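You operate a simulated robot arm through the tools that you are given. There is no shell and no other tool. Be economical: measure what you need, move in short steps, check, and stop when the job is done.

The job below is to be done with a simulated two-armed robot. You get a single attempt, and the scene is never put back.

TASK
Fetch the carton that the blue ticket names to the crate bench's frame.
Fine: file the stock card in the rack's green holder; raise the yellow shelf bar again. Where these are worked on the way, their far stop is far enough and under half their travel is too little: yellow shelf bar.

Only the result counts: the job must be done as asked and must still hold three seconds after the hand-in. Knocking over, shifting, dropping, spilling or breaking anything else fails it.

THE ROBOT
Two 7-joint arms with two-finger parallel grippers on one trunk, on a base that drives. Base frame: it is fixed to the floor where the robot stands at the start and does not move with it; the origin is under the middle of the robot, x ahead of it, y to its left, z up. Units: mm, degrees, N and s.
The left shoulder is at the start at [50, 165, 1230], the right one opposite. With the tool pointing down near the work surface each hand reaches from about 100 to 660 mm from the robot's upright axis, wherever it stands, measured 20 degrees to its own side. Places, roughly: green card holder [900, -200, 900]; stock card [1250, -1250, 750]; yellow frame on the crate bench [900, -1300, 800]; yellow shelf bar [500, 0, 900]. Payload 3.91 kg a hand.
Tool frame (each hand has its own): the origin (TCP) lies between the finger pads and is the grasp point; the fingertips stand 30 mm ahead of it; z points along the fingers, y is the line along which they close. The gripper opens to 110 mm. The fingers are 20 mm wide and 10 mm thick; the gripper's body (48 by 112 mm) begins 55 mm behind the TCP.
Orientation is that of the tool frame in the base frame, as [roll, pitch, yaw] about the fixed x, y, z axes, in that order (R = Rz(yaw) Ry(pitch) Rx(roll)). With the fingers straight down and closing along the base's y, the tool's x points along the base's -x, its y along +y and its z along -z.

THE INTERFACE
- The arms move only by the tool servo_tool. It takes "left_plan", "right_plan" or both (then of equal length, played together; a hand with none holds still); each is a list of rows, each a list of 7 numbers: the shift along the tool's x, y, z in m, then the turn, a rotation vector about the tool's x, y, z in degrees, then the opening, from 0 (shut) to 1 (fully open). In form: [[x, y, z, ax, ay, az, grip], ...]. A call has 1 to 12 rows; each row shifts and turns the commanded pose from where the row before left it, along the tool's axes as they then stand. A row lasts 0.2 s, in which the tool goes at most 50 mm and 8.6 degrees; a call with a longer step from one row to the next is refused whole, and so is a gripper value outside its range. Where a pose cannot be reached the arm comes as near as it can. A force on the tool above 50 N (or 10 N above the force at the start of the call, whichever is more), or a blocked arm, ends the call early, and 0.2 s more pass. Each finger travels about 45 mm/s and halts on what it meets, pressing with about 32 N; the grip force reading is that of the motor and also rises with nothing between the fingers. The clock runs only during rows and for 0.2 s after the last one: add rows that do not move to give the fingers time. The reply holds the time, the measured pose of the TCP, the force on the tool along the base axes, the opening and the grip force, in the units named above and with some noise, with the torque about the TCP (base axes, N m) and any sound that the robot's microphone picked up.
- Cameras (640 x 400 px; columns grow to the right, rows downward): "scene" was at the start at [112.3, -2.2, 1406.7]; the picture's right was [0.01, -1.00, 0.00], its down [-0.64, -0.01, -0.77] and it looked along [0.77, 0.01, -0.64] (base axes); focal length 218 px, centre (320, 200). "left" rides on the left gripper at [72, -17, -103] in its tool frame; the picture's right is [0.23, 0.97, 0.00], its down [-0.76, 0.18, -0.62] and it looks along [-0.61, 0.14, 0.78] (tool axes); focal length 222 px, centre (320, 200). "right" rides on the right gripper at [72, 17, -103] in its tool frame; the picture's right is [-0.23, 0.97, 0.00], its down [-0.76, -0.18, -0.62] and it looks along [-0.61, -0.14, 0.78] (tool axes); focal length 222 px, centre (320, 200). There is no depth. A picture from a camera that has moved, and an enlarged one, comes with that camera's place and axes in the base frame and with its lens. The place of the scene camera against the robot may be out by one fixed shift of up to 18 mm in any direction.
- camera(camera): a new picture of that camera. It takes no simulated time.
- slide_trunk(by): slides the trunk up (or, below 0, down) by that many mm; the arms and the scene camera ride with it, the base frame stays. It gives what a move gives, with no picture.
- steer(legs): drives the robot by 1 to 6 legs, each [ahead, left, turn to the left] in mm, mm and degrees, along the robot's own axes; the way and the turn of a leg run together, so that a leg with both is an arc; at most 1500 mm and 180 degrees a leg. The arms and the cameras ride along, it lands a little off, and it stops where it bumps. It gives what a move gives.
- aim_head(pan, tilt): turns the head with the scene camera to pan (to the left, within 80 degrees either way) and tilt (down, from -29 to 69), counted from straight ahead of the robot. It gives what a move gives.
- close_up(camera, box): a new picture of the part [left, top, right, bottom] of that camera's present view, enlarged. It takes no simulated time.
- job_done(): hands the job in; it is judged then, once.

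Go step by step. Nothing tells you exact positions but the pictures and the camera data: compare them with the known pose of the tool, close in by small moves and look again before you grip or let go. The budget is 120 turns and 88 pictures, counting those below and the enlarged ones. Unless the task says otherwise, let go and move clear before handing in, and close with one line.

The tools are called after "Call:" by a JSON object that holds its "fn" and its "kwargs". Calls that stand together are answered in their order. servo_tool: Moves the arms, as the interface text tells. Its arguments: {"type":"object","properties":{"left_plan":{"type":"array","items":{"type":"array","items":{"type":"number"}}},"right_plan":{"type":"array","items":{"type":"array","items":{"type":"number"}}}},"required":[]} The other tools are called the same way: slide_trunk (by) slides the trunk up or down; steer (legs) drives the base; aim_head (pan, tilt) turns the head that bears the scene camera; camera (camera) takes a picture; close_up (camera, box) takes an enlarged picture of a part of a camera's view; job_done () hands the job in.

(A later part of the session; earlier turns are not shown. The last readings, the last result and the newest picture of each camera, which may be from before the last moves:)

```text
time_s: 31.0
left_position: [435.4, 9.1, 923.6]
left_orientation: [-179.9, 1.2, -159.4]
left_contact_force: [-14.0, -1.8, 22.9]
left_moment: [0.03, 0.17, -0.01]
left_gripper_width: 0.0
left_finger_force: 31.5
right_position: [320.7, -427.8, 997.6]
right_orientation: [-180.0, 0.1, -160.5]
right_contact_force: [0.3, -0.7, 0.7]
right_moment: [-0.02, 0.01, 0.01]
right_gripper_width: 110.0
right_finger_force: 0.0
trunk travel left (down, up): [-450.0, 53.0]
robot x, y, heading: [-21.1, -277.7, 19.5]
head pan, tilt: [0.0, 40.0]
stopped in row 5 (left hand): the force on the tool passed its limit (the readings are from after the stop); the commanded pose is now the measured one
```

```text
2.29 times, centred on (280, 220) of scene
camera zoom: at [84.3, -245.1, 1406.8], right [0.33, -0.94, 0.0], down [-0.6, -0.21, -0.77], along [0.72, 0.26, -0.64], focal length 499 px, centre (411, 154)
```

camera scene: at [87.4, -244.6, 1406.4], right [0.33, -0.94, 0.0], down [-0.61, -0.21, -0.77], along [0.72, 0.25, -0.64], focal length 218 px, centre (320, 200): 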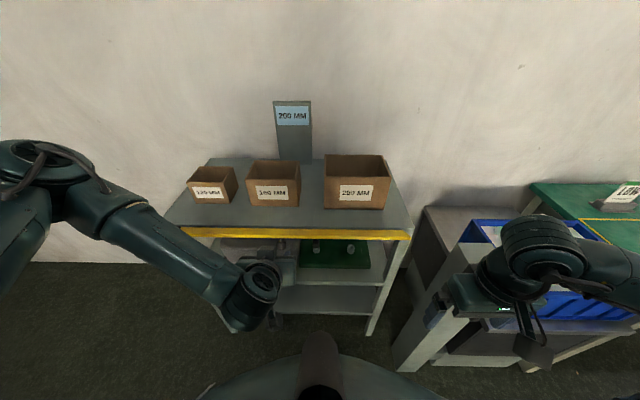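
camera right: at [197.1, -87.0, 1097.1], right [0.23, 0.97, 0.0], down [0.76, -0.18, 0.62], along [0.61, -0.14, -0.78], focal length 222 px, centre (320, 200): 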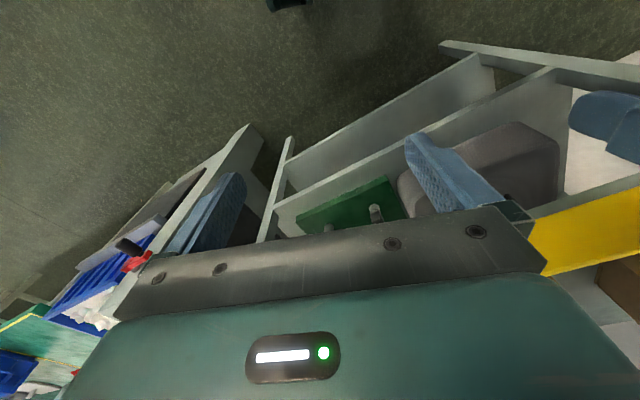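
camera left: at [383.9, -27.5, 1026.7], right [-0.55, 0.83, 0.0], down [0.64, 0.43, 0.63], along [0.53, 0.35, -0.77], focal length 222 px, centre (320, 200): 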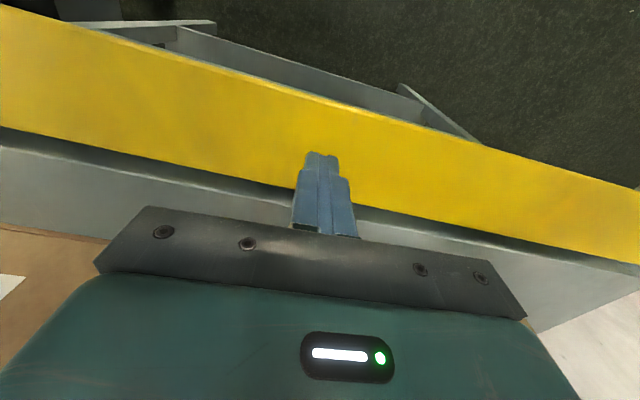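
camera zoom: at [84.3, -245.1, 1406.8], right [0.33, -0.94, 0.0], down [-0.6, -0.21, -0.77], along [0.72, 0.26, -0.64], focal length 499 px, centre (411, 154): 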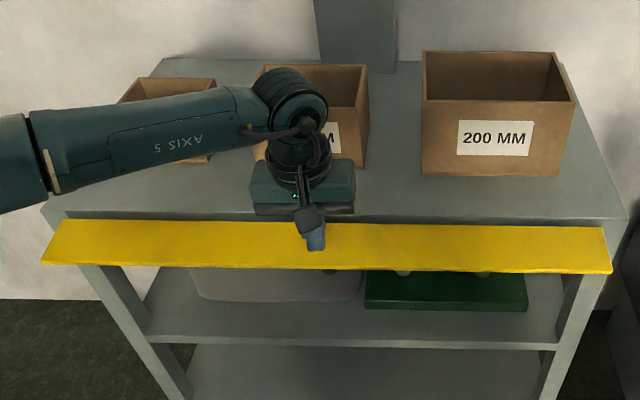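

The bar is now down at its stop (horizontal). I'll raise both hands and bring them to a spacing that suits the 200 MM carton's side walls (it is about 211 wide, 140 deep, top at z≈1024), then drive in front of it.

Call:
{"fn": "servo_tool", "kwargs": {"left_plan": [[0, 0, -0.045, 0, 0, 0, 0], [0, 0, -0.045, 0, 0, 0, 0], [0, 0, -0.045, 0, 0, 0, 0.3], [0, 0, -0.045, 0, 0, 0, 0.3], [0.04, -0.004, 0, 0, 0, 0, 0.3], [0.04, -0.004, 0, 0, 0, 0, 0.3], [0.04, -0.004, 0, 0, 0, 0, 0.3], [0.04, -0.004, 0, 0, 0, 0, 0.3], [0.04, 0, 0, 0, 0, 0, 0.3]], "right_plan": [[0, 0, -0.035, 0, 0, 0, 0.7], [0, 0, -0.035, 0, 0, 0, 0.5], [0, 0, -0.035, 0, 0, 0, 0.3], [0, 0.0, 0, 0, 0, 0, 0.3], [0, 0.03, 0, 0, 0, 0, 0.3], [0, 0.03, 0, 0, 0, 0, 0.3], [0, 0.03, 0, 0, 0, 0, 0.3], [0, 0.03, 0, 0, 0, 0, 0.3], [0, 0.028, 0, 0, 0, 0, 0.3]]}}

Call:
{"fn": "steer", "kwargs": {"legs": [[0, -120, 0], [180, 0, 0], [0, 0, -1]]}}

Call:
{"fn": "camera", "kwargs": {"camera": "right"}}

Call:
{"fn": "camera", "kwargs": {"camera": "scene"}}

```text
time_s: 33.0
left_position: [251.8, -76.8, 1095.1]
left_orientation: [179.9, 1.1, -159.3]
left_contact_force: [0.0, -0.5, 0.4]
left_moment: [-0.04, -0.05, 0.01]
left_gripper_width: 33.4
left_finger_force: 0.1
right_position: [272.6, -284.5, 1102.6]
right_orientation: [180.0, -0.1, -160.5]
right_contact_force: [0.6, 0.0, -0.1]
right_moment: [-0.01, 0.03, -0.01]
right_gripper_width: 33.2
right_finger_force: 0.1
trunk travel left (down, up): [-450.0, 53.0]
robot x, y, heading: [-18.4, -274.8, 19.3]
head pan, tilt: [0.0, 40.0]
```

```text
time_s: 35.7
left_position: [468.4, -135.3, 1093.4]
left_orientation: [179.9, 1.0, -160.4]
left_contact_force: [-0.3, -0.4, 0.0]
left_moment: [-0.01, 0.0, -0.04]
left_gripper_width: 32.9
left_finger_force: 0.1
right_position: [485.5, -344.3, 1101.9]
right_orientation: [-179.9, -0.1, -161.7]
right_contact_force: [-0.2, -0.1, -0.3]
right_moment: [0.02, 0.02, 0.03]
right_gripper_width: 33.1
right_finger_force: 0.1
trunk travel left (down, up): [-450.0, 53.0]
robot x, y, heading: [196.6, -338.6, 18.4]
head pan, tilt: [0.0, 40.0]
```

```text
51 pictures are left
camera right: at [411.2, -351.2, 1204.7], right [-0.09, 1.0, 0.0], down [0.78, 0.07, 0.62], along [0.62, 0.06, -0.78], focal length 222 px, centre (320, 200)
```

right: 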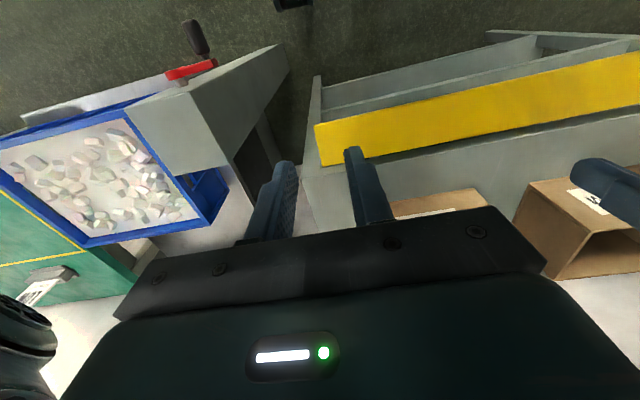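

```text
50 pictures are left
camera scene: at [298.9, -300.0, 1406.4], right [0.32, -0.95, 0.0], down [-0.61, -0.2, -0.77], along [0.73, 0.24, -0.64], focal length 218 px, centre (320, 200)
```

scene: 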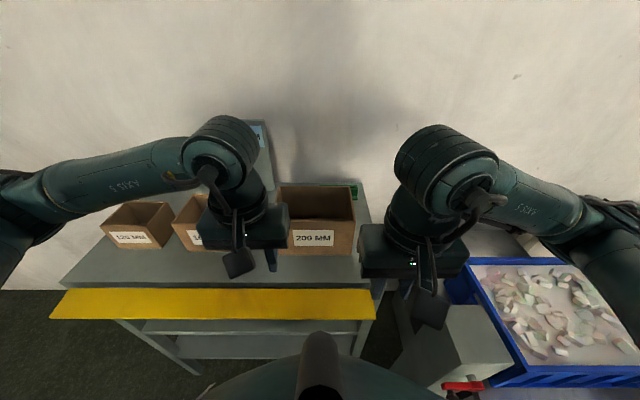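

Call:
{"fn": "close_up", "kwargs": {"camera": "scene", "box": [260, 160, 380, 280]}}

Call:
{"fn": "close_up", "kwargs": {"camera": "left", "box": [0, 0, 640, 400]}}

```text
3.33 times, centred on (320, 220) of scene
camera zoom: at [298.9, -300.0, 1406.4], right [0.32, -0.95, 0.0], down [-0.61, -0.2, -0.77], along [0.73, 0.24, -0.64], focal length 728 px, centre (320, 133)
```

zoom: 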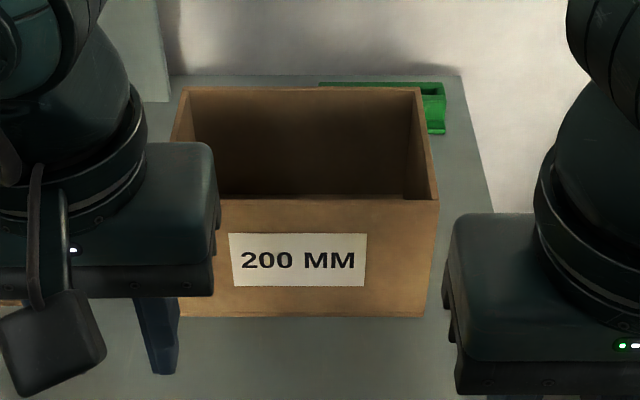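

```text
1.00 times, centred on (320, 200) of left
camera zoom: at [403.3, -176.4, 1194.1], right [-0.54, 0.84, 0.0], down [0.65, 0.42, 0.64], along [0.54, 0.34, -0.77], focal length 222 px, centre (320, 200)
```

zoom: 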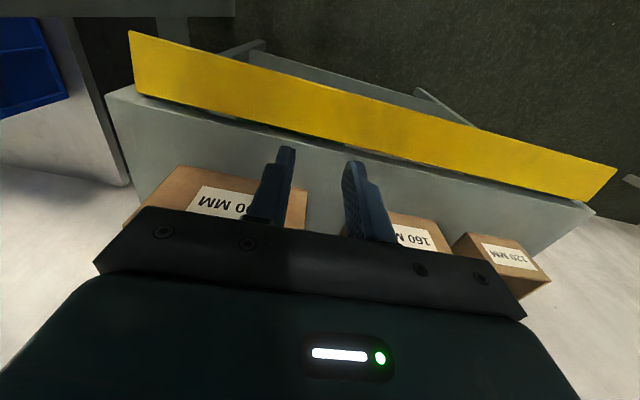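

Carton centre is at roughly proj 634 along the rack normal, with side walls about 207 apart. Moving both hands over the wall tops, then checking.

Call:
{"fn": "servo_tool", "kwargs": {"left_plan": [[-0.038, 0.0022, 0, 0, 0, 1.2, 0.3], [-0.038, 0.0022, 0, 0, -1.0, 0, 0.3], [-0.038, 0.0022, 0, 0, 0, 0, 0.3], [-0.038, 0.0022, 0, 0, 0, 0, 0.3], [-0.038, 0.0022, 0, 0, 0, 0, 0.3], [-0.038, 0.0022, 0, 0, 0, 0, 0.3]], "right_plan": [[-0.0463, 0.0027, 0, 0, 0, 0, 0.3], [-0.0463, 0.0027, 0, 0, 0, 0, 0.3], [-0.0463, 0.0027, 0, 0, 0, 0, 0.3], [-0.0463, 0.0027, 0, 0, 0, 0, 0.3], [-0.0463, 0.0027, 0, 0, 0, 0, 0.3], [-0.0463, 0.0027, 0, 0, 0, 0, 0.3]]}}

Call:
{"fn": "camera", "kwargs": {"camera": "right"}}

Call:
{"fn": "camera", "kwargs": {"camera": "left"}}

Call:
{"fn": "camera", "kwargs": {"camera": "scene"}}

```text
time_s: 37.1
left_position: [680.4, -49.2, 1100.4]
left_orientation: [179.9, 1.9, -161.7]
left_contact_force: [0.4, 0.0, 0.5]
left_moment: [0.0, -0.03, -0.01]
left_gripper_width: 33.3
left_finger_force: 0.0
right_position: [744.3, -237.9, 1101.8]
right_orientation: [-179.9, -0.1, -161.5]
right_contact_force: [0.2, -0.3, 0.0]
right_moment: [-0.02, 0.03, 0.0]
right_gripper_width: 32.8
right_finger_force: 0.0
trunk travel left (down, up): [-450.0, 53.0]
robot x, y, heading: [194.5, -333.6, 18.4]
head pan, tilt: [0.0, 40.0]
```

```text
47 pictures are left
camera right: at [670.3, -245.3, 1204.9], right [-0.09, 1.0, 0.0], down [0.78, 0.07, 0.62], along [0.62, 0.06, -0.78], focal length 222 px, centre (320, 200)
```

right: 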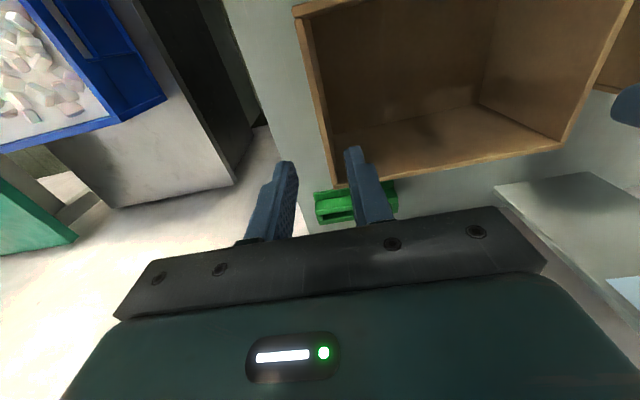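

```text
46 pictures are left
camera left: at [613.6, -89.6, 1199.4], right [-0.52, 0.85, -0.01], down [0.65, 0.4, 0.65], along [0.56, 0.34, -0.76], focal length 222 px, centre (320, 200)
```

left: 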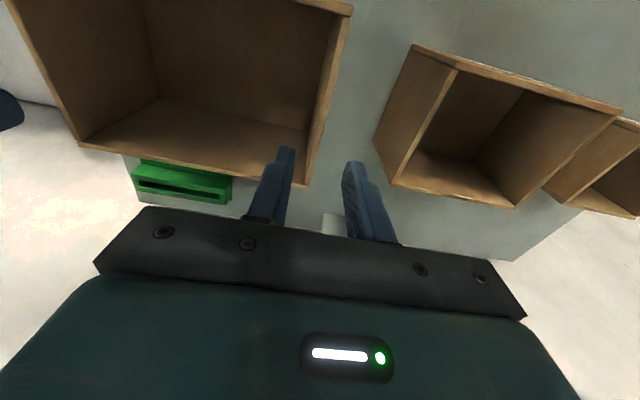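

```text
45 pictures are left
camera scene: at [299.7, -299.4, 1406.2], right [0.32, -0.95, 0.0], down [-0.61, -0.2, -0.77], along [0.73, 0.24, -0.64], focal length 218 px, centre (320, 200)
```

scene: 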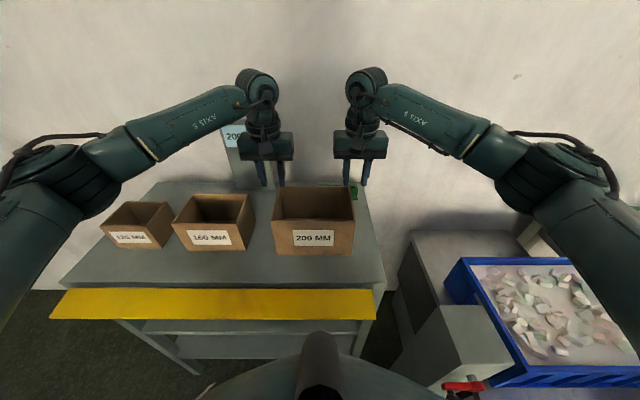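

Both hand cameras agree: side walls at lateral −262 and −458 (outer), mid-depth 618, and the green slotted holder sits behind. I'll correct and descend with open fingers straddling each wall.

Call:
{"fn": "servo_tool", "kwargs": {"left_plan": [[0.012, -0.004, 0, 0, 1.9, 0, 0.3], [0, 0, 0.02, 0, 0, 0, 0.3], [0, 0, 0.024, 0, 0, 0, 0.3], [0, 0, 0.024, 0, 0, 0, 0.3], [0, 0, 0.022, 0, 0, 0, 0.3]], "right_plan": [[0.013, 0.007, 0, 0, 0, 0, 0.3], [0, 0, 0.022, 0, 0, 0, 0.3], [0, 0, 0.024, 0, 0, 0, 0.3], [0, 0, 0.024, 0, 0, 0, 0.3], [0, 0, 0.022, 0, 0, 0, 0.3]]}}

Call:
{"fn": "camera", "kwargs": {"camera": "left"}}

Call:
{"fn": "camera", "kwargs": {"camera": "right"}}

```text
time_s: 38.3
left_position: [669.2, -56.1, 1009.1]
left_orientation: [179.9, 0.2, -161.6]
left_contact_force: [0.1, 0.9, -0.4]
left_moment: [-0.01, -0.01, -0.03]
left_gripper_width: 32.9
left_finger_force: 0.1
right_position: [728.4, -239.1, 1010.7]
right_orientation: [180.0, 0.0, -161.6]
right_contact_force: [-0.4, 0.4, 0.1]
right_moment: [0.03, 0.0, 0.01]
right_gripper_width: 32.9
right_finger_force: 0.0
trunk travel left (down, up): [-450.0, 53.0]
robot x, y, heading: [194.3, -332.1, 18.2]
head pan, tilt: [0.0, 40.0]
```

```text
44 pictures are left
camera left: at [606.0, -95.1, 1110.9], right [-0.52, 0.85, 0.0], down [0.67, 0.41, 0.63], along [0.53, 0.33, -0.78], focal length 222 px, centre (320, 200)
```

left: 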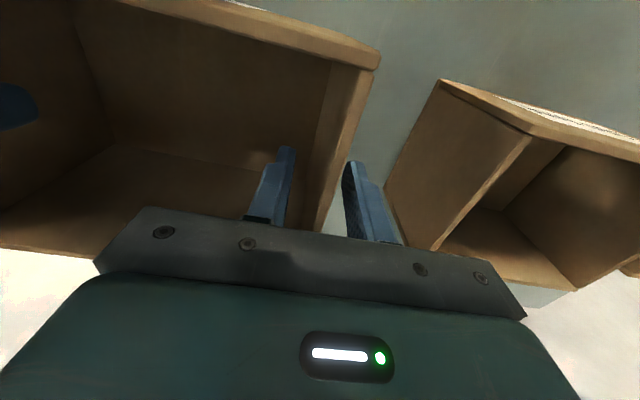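

```text
43 pictures are left
camera right: at [653.8, -246.1, 1112.2], right [-0.09, 1.0, 0.0], down [0.78, 0.07, 0.62], along [0.62, 0.06, -0.78], focal length 222 px, centre (320, 200)
```

right: 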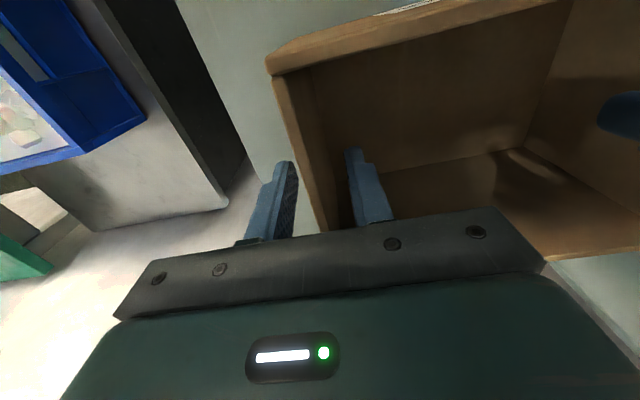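

Both hands straddle their walls. Close, then lift slightly.

Call:
{"fn": "servo_tool", "kwargs": {"left_plan": [[0, 0, 0, 0, 0, 0, 0.15], [0, 0, 0, 0, 0, 0, 0], [0, 0, 0, 0, 0, 0, 0], [0, 0, 0, 0, 0, 0, 0], [0, 0, -0.01, 0, 0, 0, 0], [0, 0, -0.01, 0, 0, 0, 0], [0, 0, -0.01, 0, 0, 0, 0], [0, 0, 0, 0, 0, 0, 0]], "right_plan": [[0, 0, 0, 0, 0, 0, 0.15], [0, 0, 0, 0, 0, 0, 0], [0, 0, 0, 0, 0, 0, 0], [0, 0, 0, 0, 0, 0, 0], [0, 0, -0.01, 0, 0, 0, 0], [0, 0, -0.01, 0, 0, 0, 0], [0, 0, -0.01, 0, 0, 0, 0], [0, 0, 0, 0, 0, 0, 0]]}}

Call:
{"fn": "camera", "kwargs": {"camera": "scene"}}

```text
time_s: 40.1
left_position: [669.3, -55.3, 1039.3]
left_orientation: [179.8, 0.2, -161.4]
left_contact_force: [-6.0, 22.5, 0.9]
left_moment: [-1.04, 0.06, 0.02]
left_gripper_width: 5.7
left_finger_force: 31.9
right_position: [729.4, -240.8, 1039.9]
right_orientation: [-179.7, -0.2, -161.7]
right_contact_force: [5.4, -23.2, -3.1]
right_moment: [0.71, -0.15, 0.33]
right_gripper_width: 5.6
right_finger_force: 31.5
trunk travel left (down, up): [-450.0, 53.0]
robot x, y, heading: [193.5, -336.1, 18.3]
head pan, tilt: [0.0, 40.0]
```

```text
42 pictures are left
camera scene: at [299.1, -299.8, 1406.4], right [0.32, -0.95, 0.0], down [-0.61, -0.2, -0.77], along [0.73, 0.24, -0.64], focal length 218 px, centre (320, 200)
```

scene: 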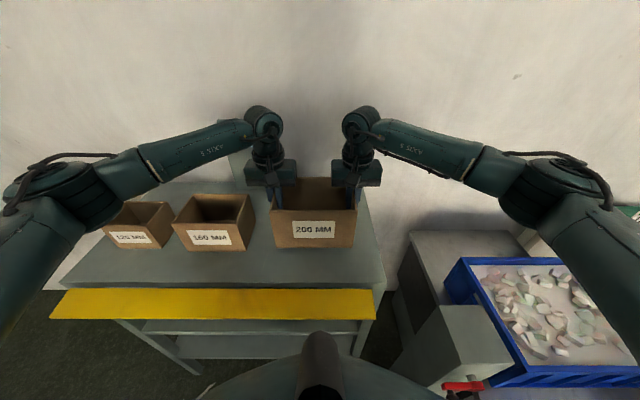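

Carton is lifted evenly. I'll relieve the squeeze between the hands, lift more, and draw it in toward the robot.

Call:
{"fn": "servo_tool", "kwargs": {"left_plan": [[0, 0.002, -0.01, 0, 0, 0, 0], [0, 0, -0.02, 0, 0, 0, 0], [0, 0, -0.02, 0, 0, 0, 0], [0.02, 0, 0, 0, 0, 0, 0], [0.03, 0, 0, 0, 0, 0, 0], [0.03, 0, 0, 0, 0, 0, 0], [0.03, 0, 0, 0, 0, 0, 0], [0.03, 0, 0, 0, 0, 0, 0], [0.03, 0, 0, 0, 0, 0, 0], [0.02, 0, 0, 0, 0, 0, 0]], "right_plan": [[0, -0.002, -0.01, 0, 0, 0, 0], [0, 0, -0.02, 0, 0, 0, 0], [0, 0, -0.02, 0, 0, 0, 0], [0.02, 0, 0, 0, 0, 0, 0], [0.03, 0, 0, 0, 0, 0, 0], [0.03, 0, 0, 0, 0, 0, 0], [0.03, 0, 0, 0, 0, 0, 0], [0.03, 0, 0, 0, 0, 0, 0], [0.03, 0, 0, 0, 0, 0, 0], [0.02, 0, 0, 0, 0, 0, 0]]}}

Call:
{"fn": "camera", "kwargs": {"camera": "scene"}}

```text
time_s: 42.3
left_position: [486.8, -115.1, 1090.0]
left_orientation: [-179.8, 0.2, -161.7]
left_contact_force: [3.1, -4.5, 11.3]
left_moment: [-1.05, 0.2, 0.27]
left_gripper_width: 5.7
left_finger_force: 32.2
right_position: [547.6, -301.5, 1089.7]
right_orientation: [179.8, 0.0, -161.4]
right_contact_force: [-3.9, 4.9, -12.3]
right_moment: [-1.1, -0.89, 0.1]
right_gripper_width: 5.8
right_finger_force: 31.6
trunk travel left (down, up): [-450.0, 53.0]
robot x, y, heading: [196.8, -332.9, 18.4]
head pan, tilt: [0.0, 40.0]
```

```text
41 pictures are left
camera scene: at [298.7, -299.9, 1406.4], right [0.32, -0.95, 0.0], down [-0.61, -0.2, -0.77], along [0.73, 0.24, -0.64], focal length 218 px, centre (320, 200)
```

scene: 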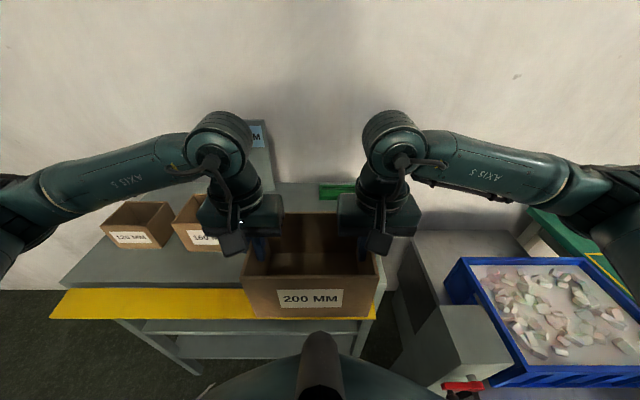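

Carton held steadily with its base at z≈966. Driving back, then right toward the crate bench, and looking.

Call:
{"fn": "steer", "kwargs": {"legs": [[-310, 0, 0], [0, -1100, 0]]}}

Call:
{"fn": "aim_head", "kwargs": {"pan": 0, "tilt": 35}}

Call:
{"fn": "camera", "kwargs": {"camera": "scene"}}

```text
time_s: 49.6
left_position: [541.4, -1268.0, 1089.2]
left_orientation: [-179.8, 0.2, -162.2]
left_contact_force: [9.1, -19.6, 7.2]
left_moment: [-0.54, -0.19, 0.33]
left_gripper_width: 5.6
left_finger_force: 32.2
right_position: [600.6, -1452.7, 1091.2]
right_orientation: [179.9, -0.1, -162.2]
right_contact_force: [-9.4, 20.1, -8.6]
right_moment: [-0.88, -0.25, 0.18]
right_gripper_width: 6.0
right_finger_force: 32.2
trunk travel left (down, up): [-450.0, 53.0]
robot x, y, heading: [241.7, -1483.8, 17.6]
head pan, tilt: [0.0, 40.0]
```

```text
time_s: 50.3
left_position: [542.6, -1269.6, 1088.7]
left_orientation: [-179.7, 0.1, -162.1]
left_contact_force: [1.2, -2.0, 3.2]
left_moment: [-0.27, 0.46, 0.24]
left_gripper_width: 6.0
left_finger_force: 31.6
right_position: [599.4, -1452.5, 1090.2]
right_orientation: [179.9, -0.1, -162.2]
right_contact_force: [-2.4, 0.7, -5.7]
right_moment: [-0.56, -0.76, 0.05]
right_gripper_width: 5.5
right_finger_force: 32.2
trunk travel left (down, up): [-450.0, 53.0]
robot x, y, heading: [241.5, -1481.4, 17.7]
head pan, tilt: [0.0, 35.0]
```

```text
40 pictures are left
camera scene: at [354.1, -1448.9, 1413.9], right [0.31, -0.95, 0.0], down [-0.55, -0.18, -0.82], along [0.78, 0.25, -0.57], focal length 218 px, centre (320, 200)
```

scene: 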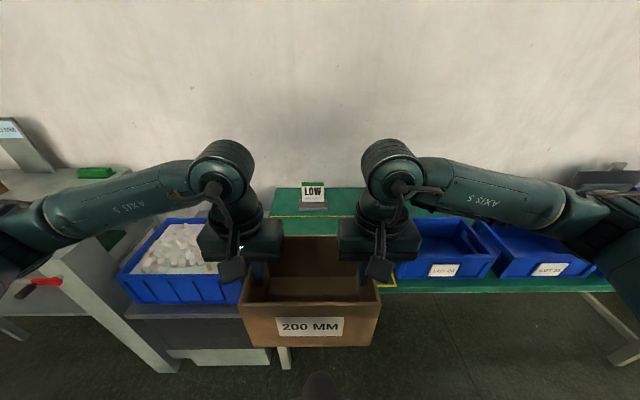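

The frame spans about proj 308–660, lateral −1728 to −1280 in bench axes, so its centre is some 350 mm ahead of the carton and 33 mm right. Driving in, then extending the arms over it.

Call:
{"fn": "steer", "kwargs": {"legs": [[0, -33, 0], [180, 0, 0]]}}

Call:
{"fn": "servo_tool", "kwargs": {"left_plan": [[-0.025, 0, 0, 0, 0, 0, 0], [-0.03, 0, 0, 0, 0, 0, 0], [-0.03, 0, 0, 0, 0, 0, 0], [-0.03, 0, 0, 0, 0, 0, 0], [-0.03, 0, 0, 0, 0, 0, 0], [-0.03, 0, 0, 0, 0, 0, 0], [0, 0, 0, 0, 0, 0, 0]], "right_plan": [[-0.025, 0, 0, 0, 0, 0, 0], [-0.03, 0, 0, 0, 0, 0, 0], [-0.03, 0, 0, 0, 0, 0, 0], [-0.03, 0, 0, 0, 0, 0, 0], [-0.03, 0, 0, 0, 0, 0, 0], [-0.03, 0, 0, 0, 0, 0, 0], [0, 0, 0, 0, 0, 0, 0]]}}

Call:
{"fn": "aim_head", "kwargs": {"pan": 0, "tilt": 45}}

Call:
{"fn": "camera", "kwargs": {"camera": "scene"}}

Call:
{"fn": "camera", "kwargs": {"camera": "left"}}

```text
time_s: 52.2
left_position: [723.4, -1243.6, 1089.4]
left_orientation: [-179.7, 0.2, -162.2]
left_contact_force: [3.3, -2.2, 5.4]
left_moment: [-0.14, -0.37, 0.29]
left_gripper_width: 5.7
left_finger_force: 32.6
right_position: [781.0, -1428.8, 1090.6]
right_orientation: [179.9, -0.2, -162.0]
right_contact_force: [-3.6, 3.1, -6.8]
right_moment: [-0.96, 0.02, 0.12]
right_gripper_width: 5.7
right_finger_force: 31.3
trunk travel left (down, up): [-450.0, 53.0]
robot x, y, heading: [426.1, -1456.8, 18.1]
head pan, tilt: [0.0, 35.0]
```

```text
time_s: 53.8
left_position: [889.6, -1188.9, 1090.4]
left_orientation: [-179.9, 0.2, -162.2]
left_contact_force: [2.9, -8.0, -3.1]
left_moment: [0.76, -0.14, 0.2]
left_gripper_width: 5.9
left_finger_force: 32.3
right_position: [948.1, -1374.4, 1091.5]
right_orientation: [179.8, -0.1, -161.9]
right_contact_force: [-4.4, 8.3, 2.4]
right_moment: [-0.19, 0.32, 0.02]
right_gripper_width: 5.6
right_finger_force: 32.0
trunk travel left (down, up): [-450.0, 53.0]
robot x, y, heading: [424.9, -1458.5, 18.3]
head pan, tilt: [0.0, 35.0]
```

```text
time_s: 54.6
left_position: [887.6, -1189.6, 1090.8]
left_orientation: [-179.6, 0.3, -162.3]
left_contact_force: [4.6, -8.9, -5.7]
left_moment: [0.98, 0.09, 0.2]
left_gripper_width: 5.9
left_finger_force: 32.0
right_position: [947.8, -1375.1, 1089.6]
right_orientation: [180.0, -0.1, -162.0]
right_contact_force: [-4.5, 9.7, 3.3]
right_moment: [-0.18, 0.18, 0.09]
right_gripper_width: 5.6
right_finger_force: 31.9
trunk travel left (down, up): [-450.0, 53.0]
robot x, y, heading: [423.7, -1458.3, 18.0]
head pan, tilt: [0.0, 45.0]
```

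```text
39 pictures are left
camera scene: at [528.5, -1427.3, 1399.2], right [0.31, -0.95, 0.0], down [-0.67, -0.22, -0.71], along [0.67, 0.22, -0.71], focal length 218 px, centre (320, 200)
```

scene: 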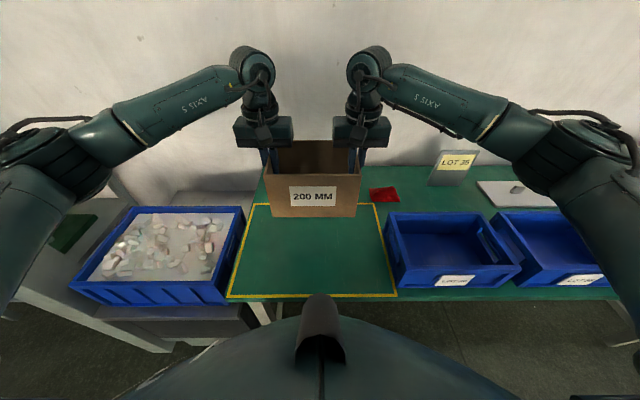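

```text
38 pictures are left
camera left: at [825.8, -1227.6, 1191.8], right [-0.51, 0.86, -0.01], down [0.67, 0.4, 0.62], along [0.54, 0.32, -0.78], focal length 222 px, centre (320, 200)
```

left: 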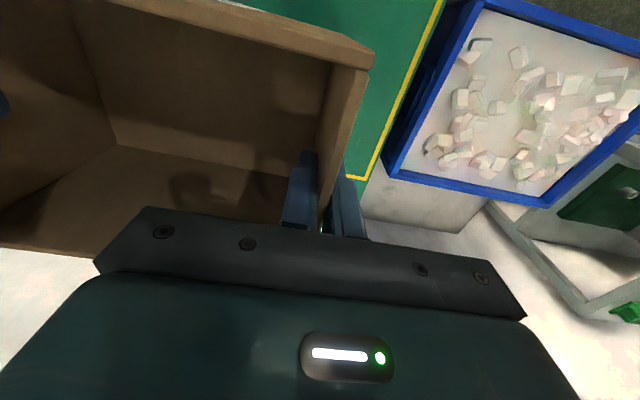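

Carton is centred over the frame within a few mm. Lowering in stages.

Call:
{"fn": "servo_tool", "kwargs": {"left_plan": [[0, 0, 0.03, 0, 0, 0, 0], [0, 0, 0.035, 0, 0, 0, 0], [0, 0, 0.035, 0, 0, 0, 0], [0, 0, 0.03, 0, 0, 0, 0], [0, 0, 0.02, 0, 0, 0, 0], [0, 0, 0.008, 0, 0, 0, 0], [0, 0, 0.005, 0, 0, 0, 0], [0, 0, 0, 0, 0, 0, 0]], "right_plan": [[0, 0, 0.03, 0, 0, 0, 0], [0, 0, 0.035, 0, 0, 0, 0], [0, 0, 0.035, 0, 0, 0, 0], [0, 0, 0.03, 0, 0, 0, 0], [0, 0, 0.02, 0, 0, 0, 0], [0, 0, 0.008, 0, 0, 0, 0], [0, 0, 0.005, 0, 0, 0, 0], [0, 0, 0, 0, 0, 0, 0]]}}

Call:
{"fn": "camera", "kwargs": {"camera": "scene"}}

```text
time_s: 56.4
left_position: [890.2, -1190.9, 926.8]
left_orientation: [-179.8, 0.2, -162.2]
left_contact_force: [4.2, -9.8, -1.0]
left_moment: [0.14, 0.64, 0.1]
left_gripper_width: 5.9
left_finger_force: 31.9
right_position: [948.0, -1375.6, 927.1]
right_orientation: [180.0, -0.1, -162.0]
right_contact_force: [-2.3, 10.0, -1.2]
right_moment: [-0.14, -0.6, 0.01]
right_gripper_width: 6.0
right_finger_force: 32.2
trunk travel left (down, up): [-450.0, 53.0]
robot x, y, heading: [422.3, -1458.2, 18.0]
head pan, tilt: [0.0, 45.0]
```

```text
37 pictures are left
camera scene: at [528.5, -1427.3, 1399.1], right [0.31, -0.95, 0.0], down [-0.67, -0.22, -0.71], along [0.67, 0.22, -0.71], focal length 218 px, centre (320, 200)
```

scene: 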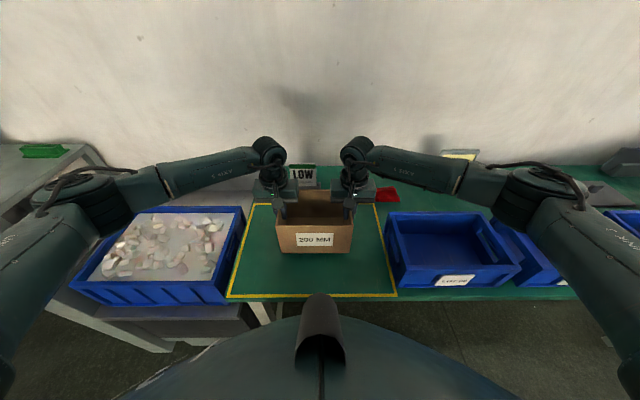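

Call:
{"fn": "servo_tool", "kwargs": {"left_plan": [[0, 0, 0.004, 0, 0, 0, 0], [0, 0, 0.004, 0, 0, 0, 0], [0, 0, 0.003, 0, 0, 0, 0], [0, 0, 0.002, 0, 0, 0, 0]], "right_plan": [[0, 0, 0.004, 0, 0, 0, 0], [0, 0, 0.004, 0, 0, 0, 0], [0, 0, 0.003, 0, 0, 0, 0], [0, 0, 0.002, 0, 0, 0, 0]]}}

Call:
{"fn": "servo_tool", "kwargs": {"left_plan": [[0, 0, 0.002, 0, 0, 0, 0], [0, 0, 0.002, 0, 0, 0, 0]], "right_plan": [[0, 0, 0.002, 0, 0, 0, 0], [0, 0, 0.002, 0, 0, 0, 0]]}}

```text
time_s: 57.4
left_position: [889.3, -1190.7, 913.7]
left_orientation: [-179.8, 0.2, -162.1]
left_contact_force: [2.7, -3.8, -4.7]
left_moment: [0.62, 0.14, 0.22]
left_gripper_width: 5.9
left_finger_force: 31.9
right_position: [947.7, -1376.6, 913.7]
right_orientation: [-180.0, -0.1, -162.0]
right_contact_force: [-4.4, 4.3, 3.8]
right_moment: [0.08, 0.02, 0.18]
right_gripper_width: 5.6
right_finger_force: 32.6
trunk travel left (down, up): [-450.0, 53.0]
robot x, y, heading: [423.3, -1460.6, 18.2]
head pan, tilt: [0.0, 45.0]
```

```text
time_s: 58.0
left_position: [889.5, -1191.8, 910.7]
left_orientation: [-179.8, 0.2, -162.1]
left_contact_force: [1.0, -0.8, -1.8]
left_moment: [0.42, 0.01, 0.12]
left_gripper_width: 5.8
left_finger_force: 31.9
right_position: [947.5, -1376.2, 909.3]
right_orientation: [-180.0, -0.1, -162.3]
right_contact_force: [-0.2, 0.4, 0.3]
right_moment: [-0.14, 0.11, 0.03]
right_gripper_width: 5.7
right_finger_force: 31.7
trunk travel left (down, up): [-450.0, 53.0]
robot x, y, heading: [424.0, -1457.6, 17.9]
head pan, tilt: [0.0, 45.0]
```

Call:
{"fn": "servo_tool", "kwargs": {"left_plan": [[0, 0, 0.002, 0, 0, 0, 0], [0, 0, 0.002, 0, 0, 0, 0], [0, 0, 0.002, 0, 0, 0, 0]], "right_plan": [[0, 0, 0.002, 0, 0, 0, 0], [0, 0, 0.002, 0, 0, 0, 0], [0, 0, 0.002, 0, 0, 0, 0]]}}

Call:
{"fn": "close_up", "kwargs": {"camera": "scene", "box": [220, 140, 420, 300]}}

```text
time_s: 58.8
left_position: [888.6, -1190.5, 903.1]
left_orientation: [-179.9, 0.3, -162.1]
left_contact_force: [0.6, 2.5, -3.9]
left_moment: [0.8, -0.19, 0.08]
left_gripper_width: 5.9
left_finger_force: 31.8
right_position: [948.0, -1376.0, 904.3]
right_orientation: [179.9, -0.1, -162.1]
right_contact_force: [0.5, -2.2, 3.1]
right_moment: [-0.15, 0.42, -0.01]
right_gripper_width: 5.5
right_finger_force: 31.9
trunk travel left (down, up): [-450.0, 53.0]
robot x, y, heading: [428.7, -1453.4, 18.0]
head pan, tilt: [0.0, 45.0]
```

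```text
2.50 times, centred on (320, 220) of scene
camera zoom: at [528.5, -1427.3, 1399.1], right [0.31, -0.95, 0.0], down [-0.67, -0.22, -0.71], along [0.67, 0.22, -0.71], focal length 546 px, centre (320, 150)
```

zoom: 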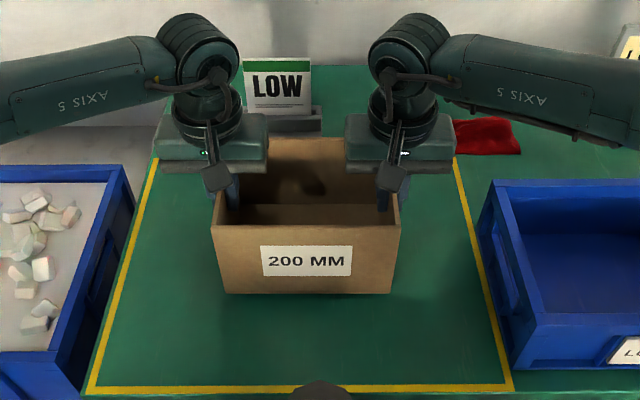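

Call:
{"fn": "servo_tool", "kwargs": {"left_plan": [[0, 0, 0.002, 0, 0, 0, 0], [0, 0, 0.002, 0, 0, 0, 0], [0, 0, 0.002, 0, 0, 0, 0], [0, 0, 0.002, 0, 0, 0, 0]], "right_plan": [[0, 0, 0.002, 0, 0, 0, 0], [0, 0, 0.002, 0, 0, 0, 0], [0, 0, 0.002, 0, 0, 0, 0], [0, 0, 0.002, 0, 0, 0, 0]]}}

Call:
{"fn": "servo_tool", "kwargs": {"left_plan": [[0, 0, 0.002, 0, 0, 0, 0], [0, 0, 0.002, 0, 0, 0, 0], [0, 0, 0.001, 0, 0, 0, 0]], "right_plan": [[0, 0, 0.002, 0, 0, 0, 0], [0, 0, 0.002, 0, 0, 0, 0], [0, 0, 0.001, 0, 0, 0, 0]]}}

```text
time_s: 59.8
left_position: [889.8, -1189.8, 896.0]
left_orientation: [-179.9, 0.3, -162.0]
left_contact_force: [-1.6, 2.8, -4.2]
left_moment: [0.74, 0.3, 0.05]
left_gripper_width: 6.0
left_finger_force: 32.4
right_position: [947.8, -1375.0, 896.1]
right_orientation: [179.9, -0.1, -162.1]
right_contact_force: [-0.5, -2.9, 2.4]
right_moment: [-0.13, -0.1, 0.07]
right_gripper_width: 5.7
right_finger_force: 31.7
trunk travel left (down, up): [-450.0, 53.0]
robot x, y, heading: [423.2, -1455.8, 18.0]
head pan, tilt: [0.0, 45.0]
```

```text
time_s: 60.6
left_position: [890.0, -1191.4, 890.4]
left_orientation: [-179.9, 0.2, -162.2]
left_contact_force: [-1.3, 5.4, -1.9]
left_moment: [0.3, 0.6, 0.07]
left_gripper_width: 5.4
left_finger_force: 31.8
right_position: [948.3, -1374.8, 892.5]
right_orientation: [-180.0, -0.1, -162.1]
right_contact_force: [1.4, -6.3, 1.1]
right_moment: [-0.04, -0.57, 0.06]
right_gripper_width: 5.8
right_finger_force: 31.8
trunk travel left (down, up): [-450.0, 53.0]
robot x, y, heading: [425.8, -1458.6, 17.9]
head pan, tilt: [0.0, 45.0]
```

Call:
{"fn": "servo_tool", "kwargs": {"left_plan": [[0, 0, 0.002, 0, 0, 0, 0], [0, 0, 0.002, 0, 0, 0, 0], [0, 0, 0.002, 0, 0, 0, 0], [0, 0, 0, 0, 0, 0, 0]], "right_plan": [[0, 0, 0.002, 0, 0, 0, 0], [0, 0, 0.002, 0, 0, 0, 0], [0, 0, 0.002, 0, 0, 0, 0], [0, 0, 0, 0, 0, 0, 0]]}}

Call:
{"fn": "close_up", "kwargs": {"camera": "scene", "box": [270, 200, 370, 270]}}

```text
time_s: 61.6
left_position: [890.0, -1190.8, 889.9]
left_orientation: [-179.7, 0.7, -162.1]
left_contact_force: [0.8, 12.1, 24.4]
left_moment: [0.47, 0.96, -0.04]
left_gripper_width: 5.6
left_finger_force: 32.2
right_position: [947.2, -1375.4, 890.1]
right_orientation: [179.8, 0.4, -162.3]
right_contact_force: [8.8, -10.3, 29.2]
right_moment: [-0.53, 0.92, -0.05]
right_gripper_width: 6.1
right_finger_force: 32.2
trunk travel left (down, up): [-450.0, 53.0]
robot x, y, heading: [424.5, -1453.8, 17.6]
head pan, tilt: [0.0, 45.0]
```

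```text
5.71 times, centred on (320, 235) of scene
camera zoom: at [524.8, -1428.9, 1400.2], right [0.31, -0.95, 0.0], down [-0.67, -0.22, -0.71], along [0.68, 0.22, -0.7], focal length 1248 px, centre (320, 0)
```

zoom: 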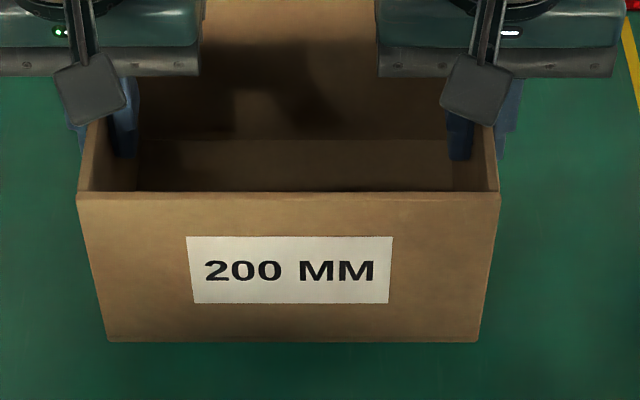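

The carton is resting on the bench. I'll ease off, release, and rise clear.

Call:
{"fn": "servo_tool", "kwargs": {"left_plan": [[0, 0, -0.003, 0, 0, 0, 0], [0, 0, 0, 0, 0, 0, 0.15], [0, 0, 0, 0, 0, 0, 0.3], [0, 0, 0, 0, 0, 0, 0.3], [0, 0, 0, 0, 0, 0, 0.3], [0, 0, -0.02, 0, 0, 0, 0.3], [0, 0, -0.03, 0, 0, 0, 0.3], [0, 0, -0.04, 0, 0, 0, 0.3], [0, 0, -0.04, 0, 0, 0, 0.3], [0, 0, -0.04, 0, 0, 0, 0.3], [0, 0, -0.04, 0, 0, 0, 0.3]], "right_plan": [[0, 0, -0.003, 0, 0, 0, 0], [0, 0, 0, 0, 0, 0, 0.15], [0, 0, 0, 0, 0, 0, 0.3], [0, 0, 0, 0, 0, 0, 0.3], [0, 0, 0, 0, 0, 0, 0.3], [0, 0, -0.02, 0, 0, 0, 0.3], [0, 0, -0.03, 0, 0, 0, 0.3], [0, 0, -0.04, 0, 0, 0, 0.3], [0, 0, -0.04, 0, 0, 0, 0.3], [0, 0, -0.04, 0, 0, 0, 0.3], [0, 0, -0.04, 0, 0, 0, 0.3]]}}

Call:
{"fn": "camera", "kwargs": {"camera": "scene"}}

Call:
{"fn": "camera", "kwargs": {"camera": "left"}}

```text
time_s: 64.0
left_position: [888.1, -1190.8, 1100.4]
left_orientation: [-179.7, 0.1, -162.3]
left_contact_force: [0.2, -0.9, 0.6]
left_moment: [0.04, -0.01, 0.03]
left_gripper_width: 32.8
left_finger_force: 0.1
right_position: [947.0, -1376.9, 1099.9]
right_orientation: [180.0, -0.1, -162.0]
right_contact_force: [0.4, -0.2, -0.3]
right_moment: [-0.01, -0.02, 0.02]
right_gripper_width: 33.2
right_finger_force: 0.1
trunk travel left (down, up): [-450.0, 53.0]
robot x, y, heading: [423.2, -1461.1, 18.1]
head pan, tilt: [0.0, 45.0]
```

```text
34 pictures are left
camera scene: at [527.7, -1427.5, 1399.1], right [0.31, -0.95, 0.0], down [-0.67, -0.22, -0.71], along [0.67, 0.22, -0.71], focal length 218 px, centre (320, 200)
```

scene: 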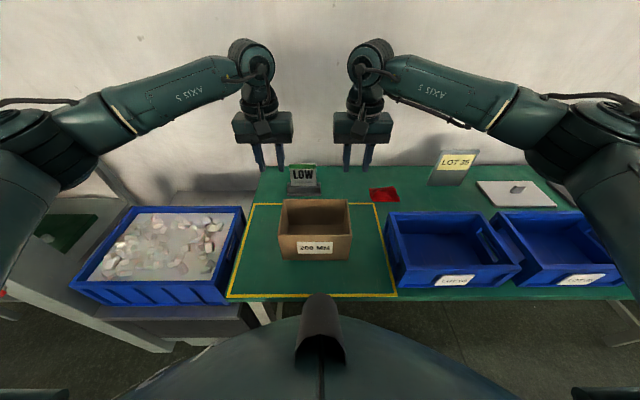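

```text
33 pictures are left
camera left: at [824.3, -1228.9, 1201.8], right [-0.51, 0.86, 0.0], down [0.67, 0.4, 0.63], along [0.54, 0.32, -0.78], focal length 222 px, centre (320, 200)
```

left: 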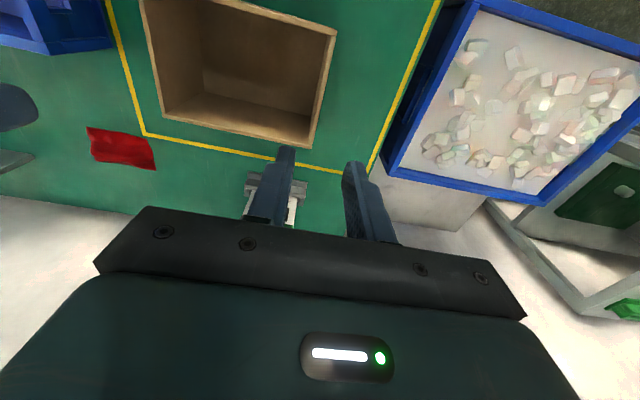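

Carton is down inside the frame. Now inspecting the LOW card.

Call:
{"fn": "close_up", "kwargs": {"camera": "scene", "box": [270, 150, 350, 210]}}

Call:
{"fn": "close_up", "kwargs": {"camera": "right", "box": [240, 100, 640, 350]}}

```text
6.67 times, centred on (310, 180) of scene
camera zoom: at [527.7, -1427.5, 1399.1], right [0.31, -0.95, 0.0], down [-0.67, -0.22, -0.71], along [0.67, 0.22, -0.71], focal length 1456 px, centre (387, 333)
```

zoom: 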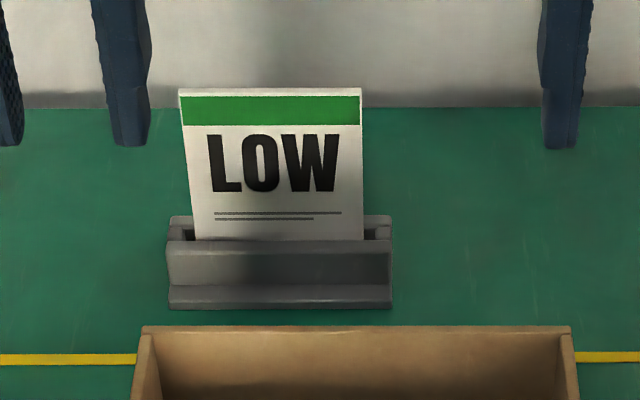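

```text
1.60 times, centred on (440, 225) of right
camera zoom: at [873.0, -1382.7, 1203.0], right [-0.08, 1.0, 0.0], down [0.78, 0.07, 0.62], along [0.62, 0.05, -0.78], focal length 355 px, centre (128, 160)
```

zoom: 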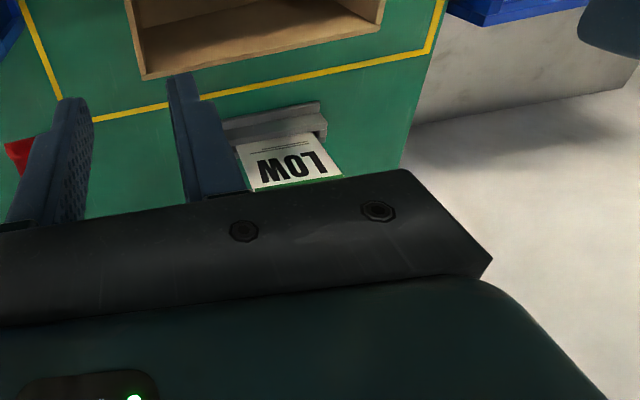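

The card stands in a grey base at about proj 707, lateral −1455, with its top near z 936; its face looks at me, so I need the left fingers turned 90°. I'll turn the left hand, draw the right hand back, and shift base right and a little forward.

Call:
{"fn": "servo_tool", "kwargs": {"left_plan": [[0, 0, 0, 0, 0, 8.2, 0.3], [0, 0, 0, 0, 0, 8.2, 0.3], [0, 0, 0, 0, 0, 8.2, 0.3], [0, 0, 0, 0, 0, 8.2, 0.3], [0, 0, 0, 0, 0, 8.2, 0.3], [0, 0, 0, 0, 0, 8.2, 0.3], [0, 0, 0, 0, 0, 8.2, 0.3], [0, 0, 0, 0, 0, 8.2, 0.3], [0, 0, 0, 0, 0, 8.2, 0.3], [0, 0, 0, 0, 0, 8.2, 0.3], [0, 0, 0, 0, 0, 8.0, 0.3]], "right_plan": [[0.03, 0, 0, 0, 0, 0, 0.3], [0.03, 0, 0, 0, 0, 0, 0.3], [0.03, 0, 0, 0, 0, 0, 0.3], [0.03, 0, 0, 0, 0, 0, 0.3], [0.03, 0, 0, 0, 0, 0, 0.3], [0.03, 0, 0, 0, 0, 0, 0.3], [0.03, -0.01, 0, 0, 0, 0, 0.3], [0.03, -0.02, 0, 0, 0, 0, 0.3], [0, -0.03, 0, 0, 0, 0, 0.3], [0, -0.03, 0, 0, 0, 0, 0.3], [0, 0, 0, 0, 0, 0, 0.3]]}}

Call:
{"fn": "steer", "kwargs": {"legs": [[0, -90, 0], [60, 0, 0]]}}

Call:
{"fn": "camera", "kwargs": {"camera": "left"}}

```text
time_s: 66.4
left_position: [888.7, -1190.4, 1098.9]
left_orientation: [180.0, 0.3, 151.4]
left_contact_force: [-0.2, 0.0, 0.1]
left_moment: [0.02, 0.0, 0.01]
left_gripper_width: 32.8
left_finger_force: 0.0
left hand out of reach, approached as far as the arm can: row 7, 8, 9, 10, 11
right_position: [746.9, -1535.4, 1098.9]
right_orientation: [179.8, -0.1, -162.0]
right_contact_force: [0.1, 0.5, 0.7]
right_moment: [-0.01, 0.01, -0.01]
right_gripper_width: 33.0
right_finger_force: 0.0
trunk travel left (down, up): [-450.0, 53.0]
robot x, y, heading: [423.2, -1456.5, 18.0]
head pan, tilt: [0.0, 45.0]
```

```text
time_s: 68.0
left_position: [973.5, -1255.5, 1098.2]
left_orientation: [-180.0, 0.3, 151.4]
left_contact_force: [-0.4, -0.5, -0.9]
left_moment: [-0.01, 0.05, -0.03]
left_gripper_width: 33.2
left_finger_force: 0.0
right_position: [832.3, -1600.0, 1098.1]
right_orientation: [179.9, -0.2, -161.9]
right_contact_force: [-0.6, 0.2, 0.0]
right_moment: [-0.01, 0.0, 0.04]
right_gripper_width: 33.2
right_finger_force: 0.1
trunk travel left (down, up): [-450.0, 53.0]
robot x, y, heading: [509.4, -1522.9, 17.8]
head pan, tilt: [0.0, 45.0]
```

```text
30 pictures are left
camera left: at [901.5, -1235.2, 1198.8], right [0.27, 0.96, 0.0], down [0.75, -0.21, 0.63], along [0.6, -0.17, -0.78], focal length 222 px, centre (320, 200)
```

left: 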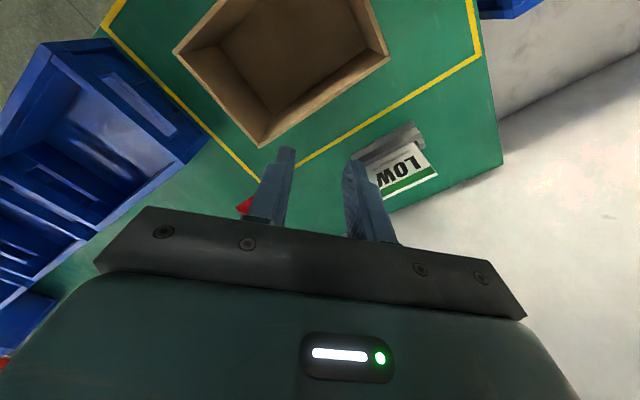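

Wrist limit that way; I'll turn the other direction.

Call:
{"fn": "servo_tool", "kwargs": {"left_plan": [[0, 0, 0, 0, 0, -8.2, 0.3], [0, 0, 0, 0, 0, -8.2, 0.3], [0, 0, 0, 0, 0, -8.2, 0.3], [0, 0, 0, 0, 0, -8.2, 0.3], [0, 0, 0, 0, 0, -8.2, 0.3], [0, 0, 0, 0, 0, -8.2, 0.3], [0, 0, 0, 0, 0, -8.2, 0.3], [0, 0, 0, 0, 0, -8.2, 0.3], [0, 0, 0, 0, 0, -8.2, 0.3], [0, 0, 0, 0, 0, -8.2, 0.3], [0, 0, 0, 0, 0, -8.0, 0.3]]}}

Call:
{"fn": "servo_tool", "kwargs": {"left_plan": [[0, 0, 0, 0, 0, -8.2, 0.3], [0, 0, 0, 0, 0, -8.2, 0.3], [0, 0, 0, 0, 0, -8.2, 0.3], [0, 0, 0, 0, 0, -8.2, 0.3], [0, 0, 0, 0, 0, -8.2, 0.3], [0, 0, 0, 0, 0, -8.2, 0.3], [0, 0, 0, 0, 0, -8.2, 0.3], [0, 0, 0, 0, 0, -8.2, 0.3], [0, 0, 0, 0, 0, -8.2, 0.3], [0, 0, 0, 0, 0, -8.2, 0.3], [0, 0, 0, 0, 0, -8.0, 0.3]]}}

```text
time_s: 70.4
left_position: [971.5, -1255.8, 1098.6]
left_orientation: [-179.7, 0.0, -118.5]
left_contact_force: [-0.1, -0.8, 0.0]
left_moment: [0.0, 0.0, -0.04]
left_gripper_width: 33.1
left_finger_force: 0.1
right_position: [831.6, -1599.7, 1098.9]
right_orientation: [179.8, -0.1, -162.1]
right_contact_force: [-0.9, 0.3, 0.2]
right_moment: [0.0, -0.02, 0.03]
right_gripper_width: 33.3
right_finger_force: 0.1
trunk travel left (down, up): [-450.0, 53.0]
robot x, y, heading: [512.5, -1521.3, 18.1]
head pan, tilt: [0.0, 45.0]
```

```text
time_s: 72.8
left_position: [972.9, -1255.7, 1098.3]
left_orientation: [180.0, -0.3, -28.3]
left_contact_force: [-0.6, 0.4, 0.6]
left_moment: [-0.02, 0.02, 0.01]
left_gripper_width: 33.3
left_finger_force: 0.0
right_position: [831.2, -1600.6, 1099.1]
right_orientation: [179.9, -0.1, -161.9]
right_contact_force: [0.2, 0.5, 0.6]
right_moment: [-0.02, -0.03, 0.02]
right_gripper_width: 32.9
right_finger_force: 0.0
trunk travel left (down, up): [-450.0, 53.0]
robot x, y, heading: [511.4, -1521.8, 17.8]
head pan, tilt: [0.0, 45.0]
```

Call:
{"fn": "servo_tool", "kwargs": {"left_plan": [[0, 0, 0, 0, 0, 8.5, 0.3], [0, 0, 0, 0, 0, 8.5, 0.3], [0, 0, 0, 0, 0, 8.5, 0.3], [0, 0, 0, 0, 0, 8.5, 0.3], [0, 0, 0, 0, 0, 8.5, 0.3], [-0.013, -0.03, 0, 0, 0, 1.2, 0.3], [-0.013, -0.03, 0, 0, 0, 0, 0.3], [-0.013, -0.03, 0, 0, 0, 0, 0.3], [0, -0.025, 0, 0, 0, 0, 0.3], [0, -0.025, 0, 0, 0, 0, 0.3]]}}

Call:
{"fn": "camera", "kwargs": {"camera": "left"}}

Call:
{"fn": "camera", "kwargs": {"camera": "scene"}}

```text
time_s: 75.0
left_position: [1084.7, -1177.4, 1097.1]
left_orientation: [-179.8, -0.1, -72.5]
left_contact_force: [-0.1, 0.0, 0.5]
left_moment: [-0.02, -0.02, 0.04]
left_gripper_width: 32.9
left_finger_force: 0.1
left hand out of reach, approached as far as the arm can: row 10
right_position: [832.2, -1599.4, 1098.1]
right_orientation: [179.9, -0.1, -162.0]
right_contact_force: [1.2, 0.5, -0.9]
right_moment: [-0.04, -0.03, 0.0]
right_gripper_width: 32.9
right_finger_force: 0.1
trunk travel left (down, up): [-450.0, 53.0]
robot x, y, heading: [507.7, -1525.0, 18.0]
head pan, tilt: [0.0, 45.0]
```

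```text
29 pictures are left
camera left: at [1121.7, -1240.7, 1199.3], right [-0.86, -0.51, 0.0], down [-0.4, 0.67, 0.62], along [-0.31, 0.53, -0.78], focal length 222 px, centre (320, 200)
```

left: 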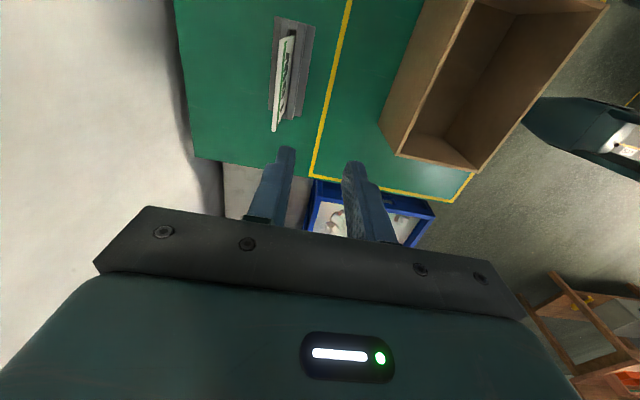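

```text
28 pictures are left
camera scene: at [612.3, -1493.3, 1399.1], right [0.31, -0.95, 0.0], down [-0.67, -0.22, -0.71], along [0.67, 0.22, -0.71], focal length 218 px, centre (320, 200)
```

scene: 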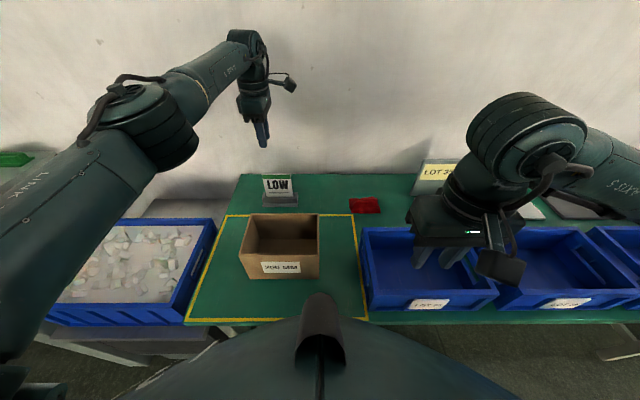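

The card's top edge is at about proj 715 and the arm tops out at 668, so I need about 50 mm more. Inching the base forward 55 mm.

Call:
{"fn": "steer", "kwargs": {"legs": [[55, 0, 0]]}}

Call:
{"fn": "camera", "kwargs": {"camera": "left"}}

```text
time_s: 76.0
left_position: [1134.4, -1160.6, 1096.6]
left_orientation: [-179.9, -0.3, -72.3]
left_contact_force: [0.2, -0.4, -0.8]
left_moment: [0.01, 0.03, 0.03]
left_gripper_width: 33.1
left_finger_force: 0.0
right_position: [883.9, -1583.5, 1098.2]
right_orientation: [179.9, -0.2, -162.0]
right_contact_force: [-0.4, 0.2, -0.1]
right_moment: [-0.03, 0.03, 0.0]
right_gripper_width: 33.0
right_finger_force: 0.0
trunk travel left (down, up): [-450.0, 53.0]
robot x, y, heading: [562.4, -1509.9, 18.2]
head pan, tilt: [0.0, 45.0]
```

```text
27 pictures are left
camera left: at [1174.1, -1222.9, 1198.4], right [-0.86, -0.51, 0.0], down [-0.4, 0.67, 0.62], along [-0.32, 0.53, -0.79], focal length 222 px, centre (320, 200)
```

left: 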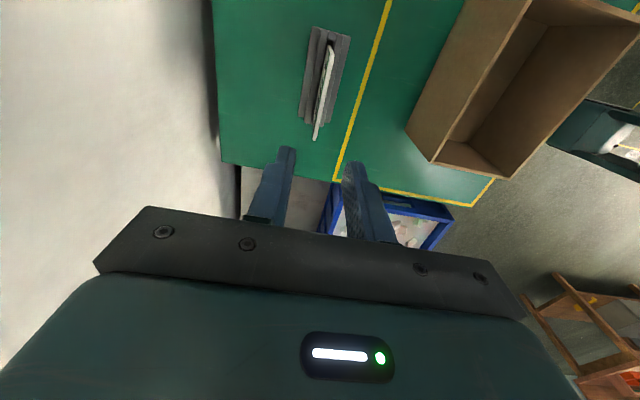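

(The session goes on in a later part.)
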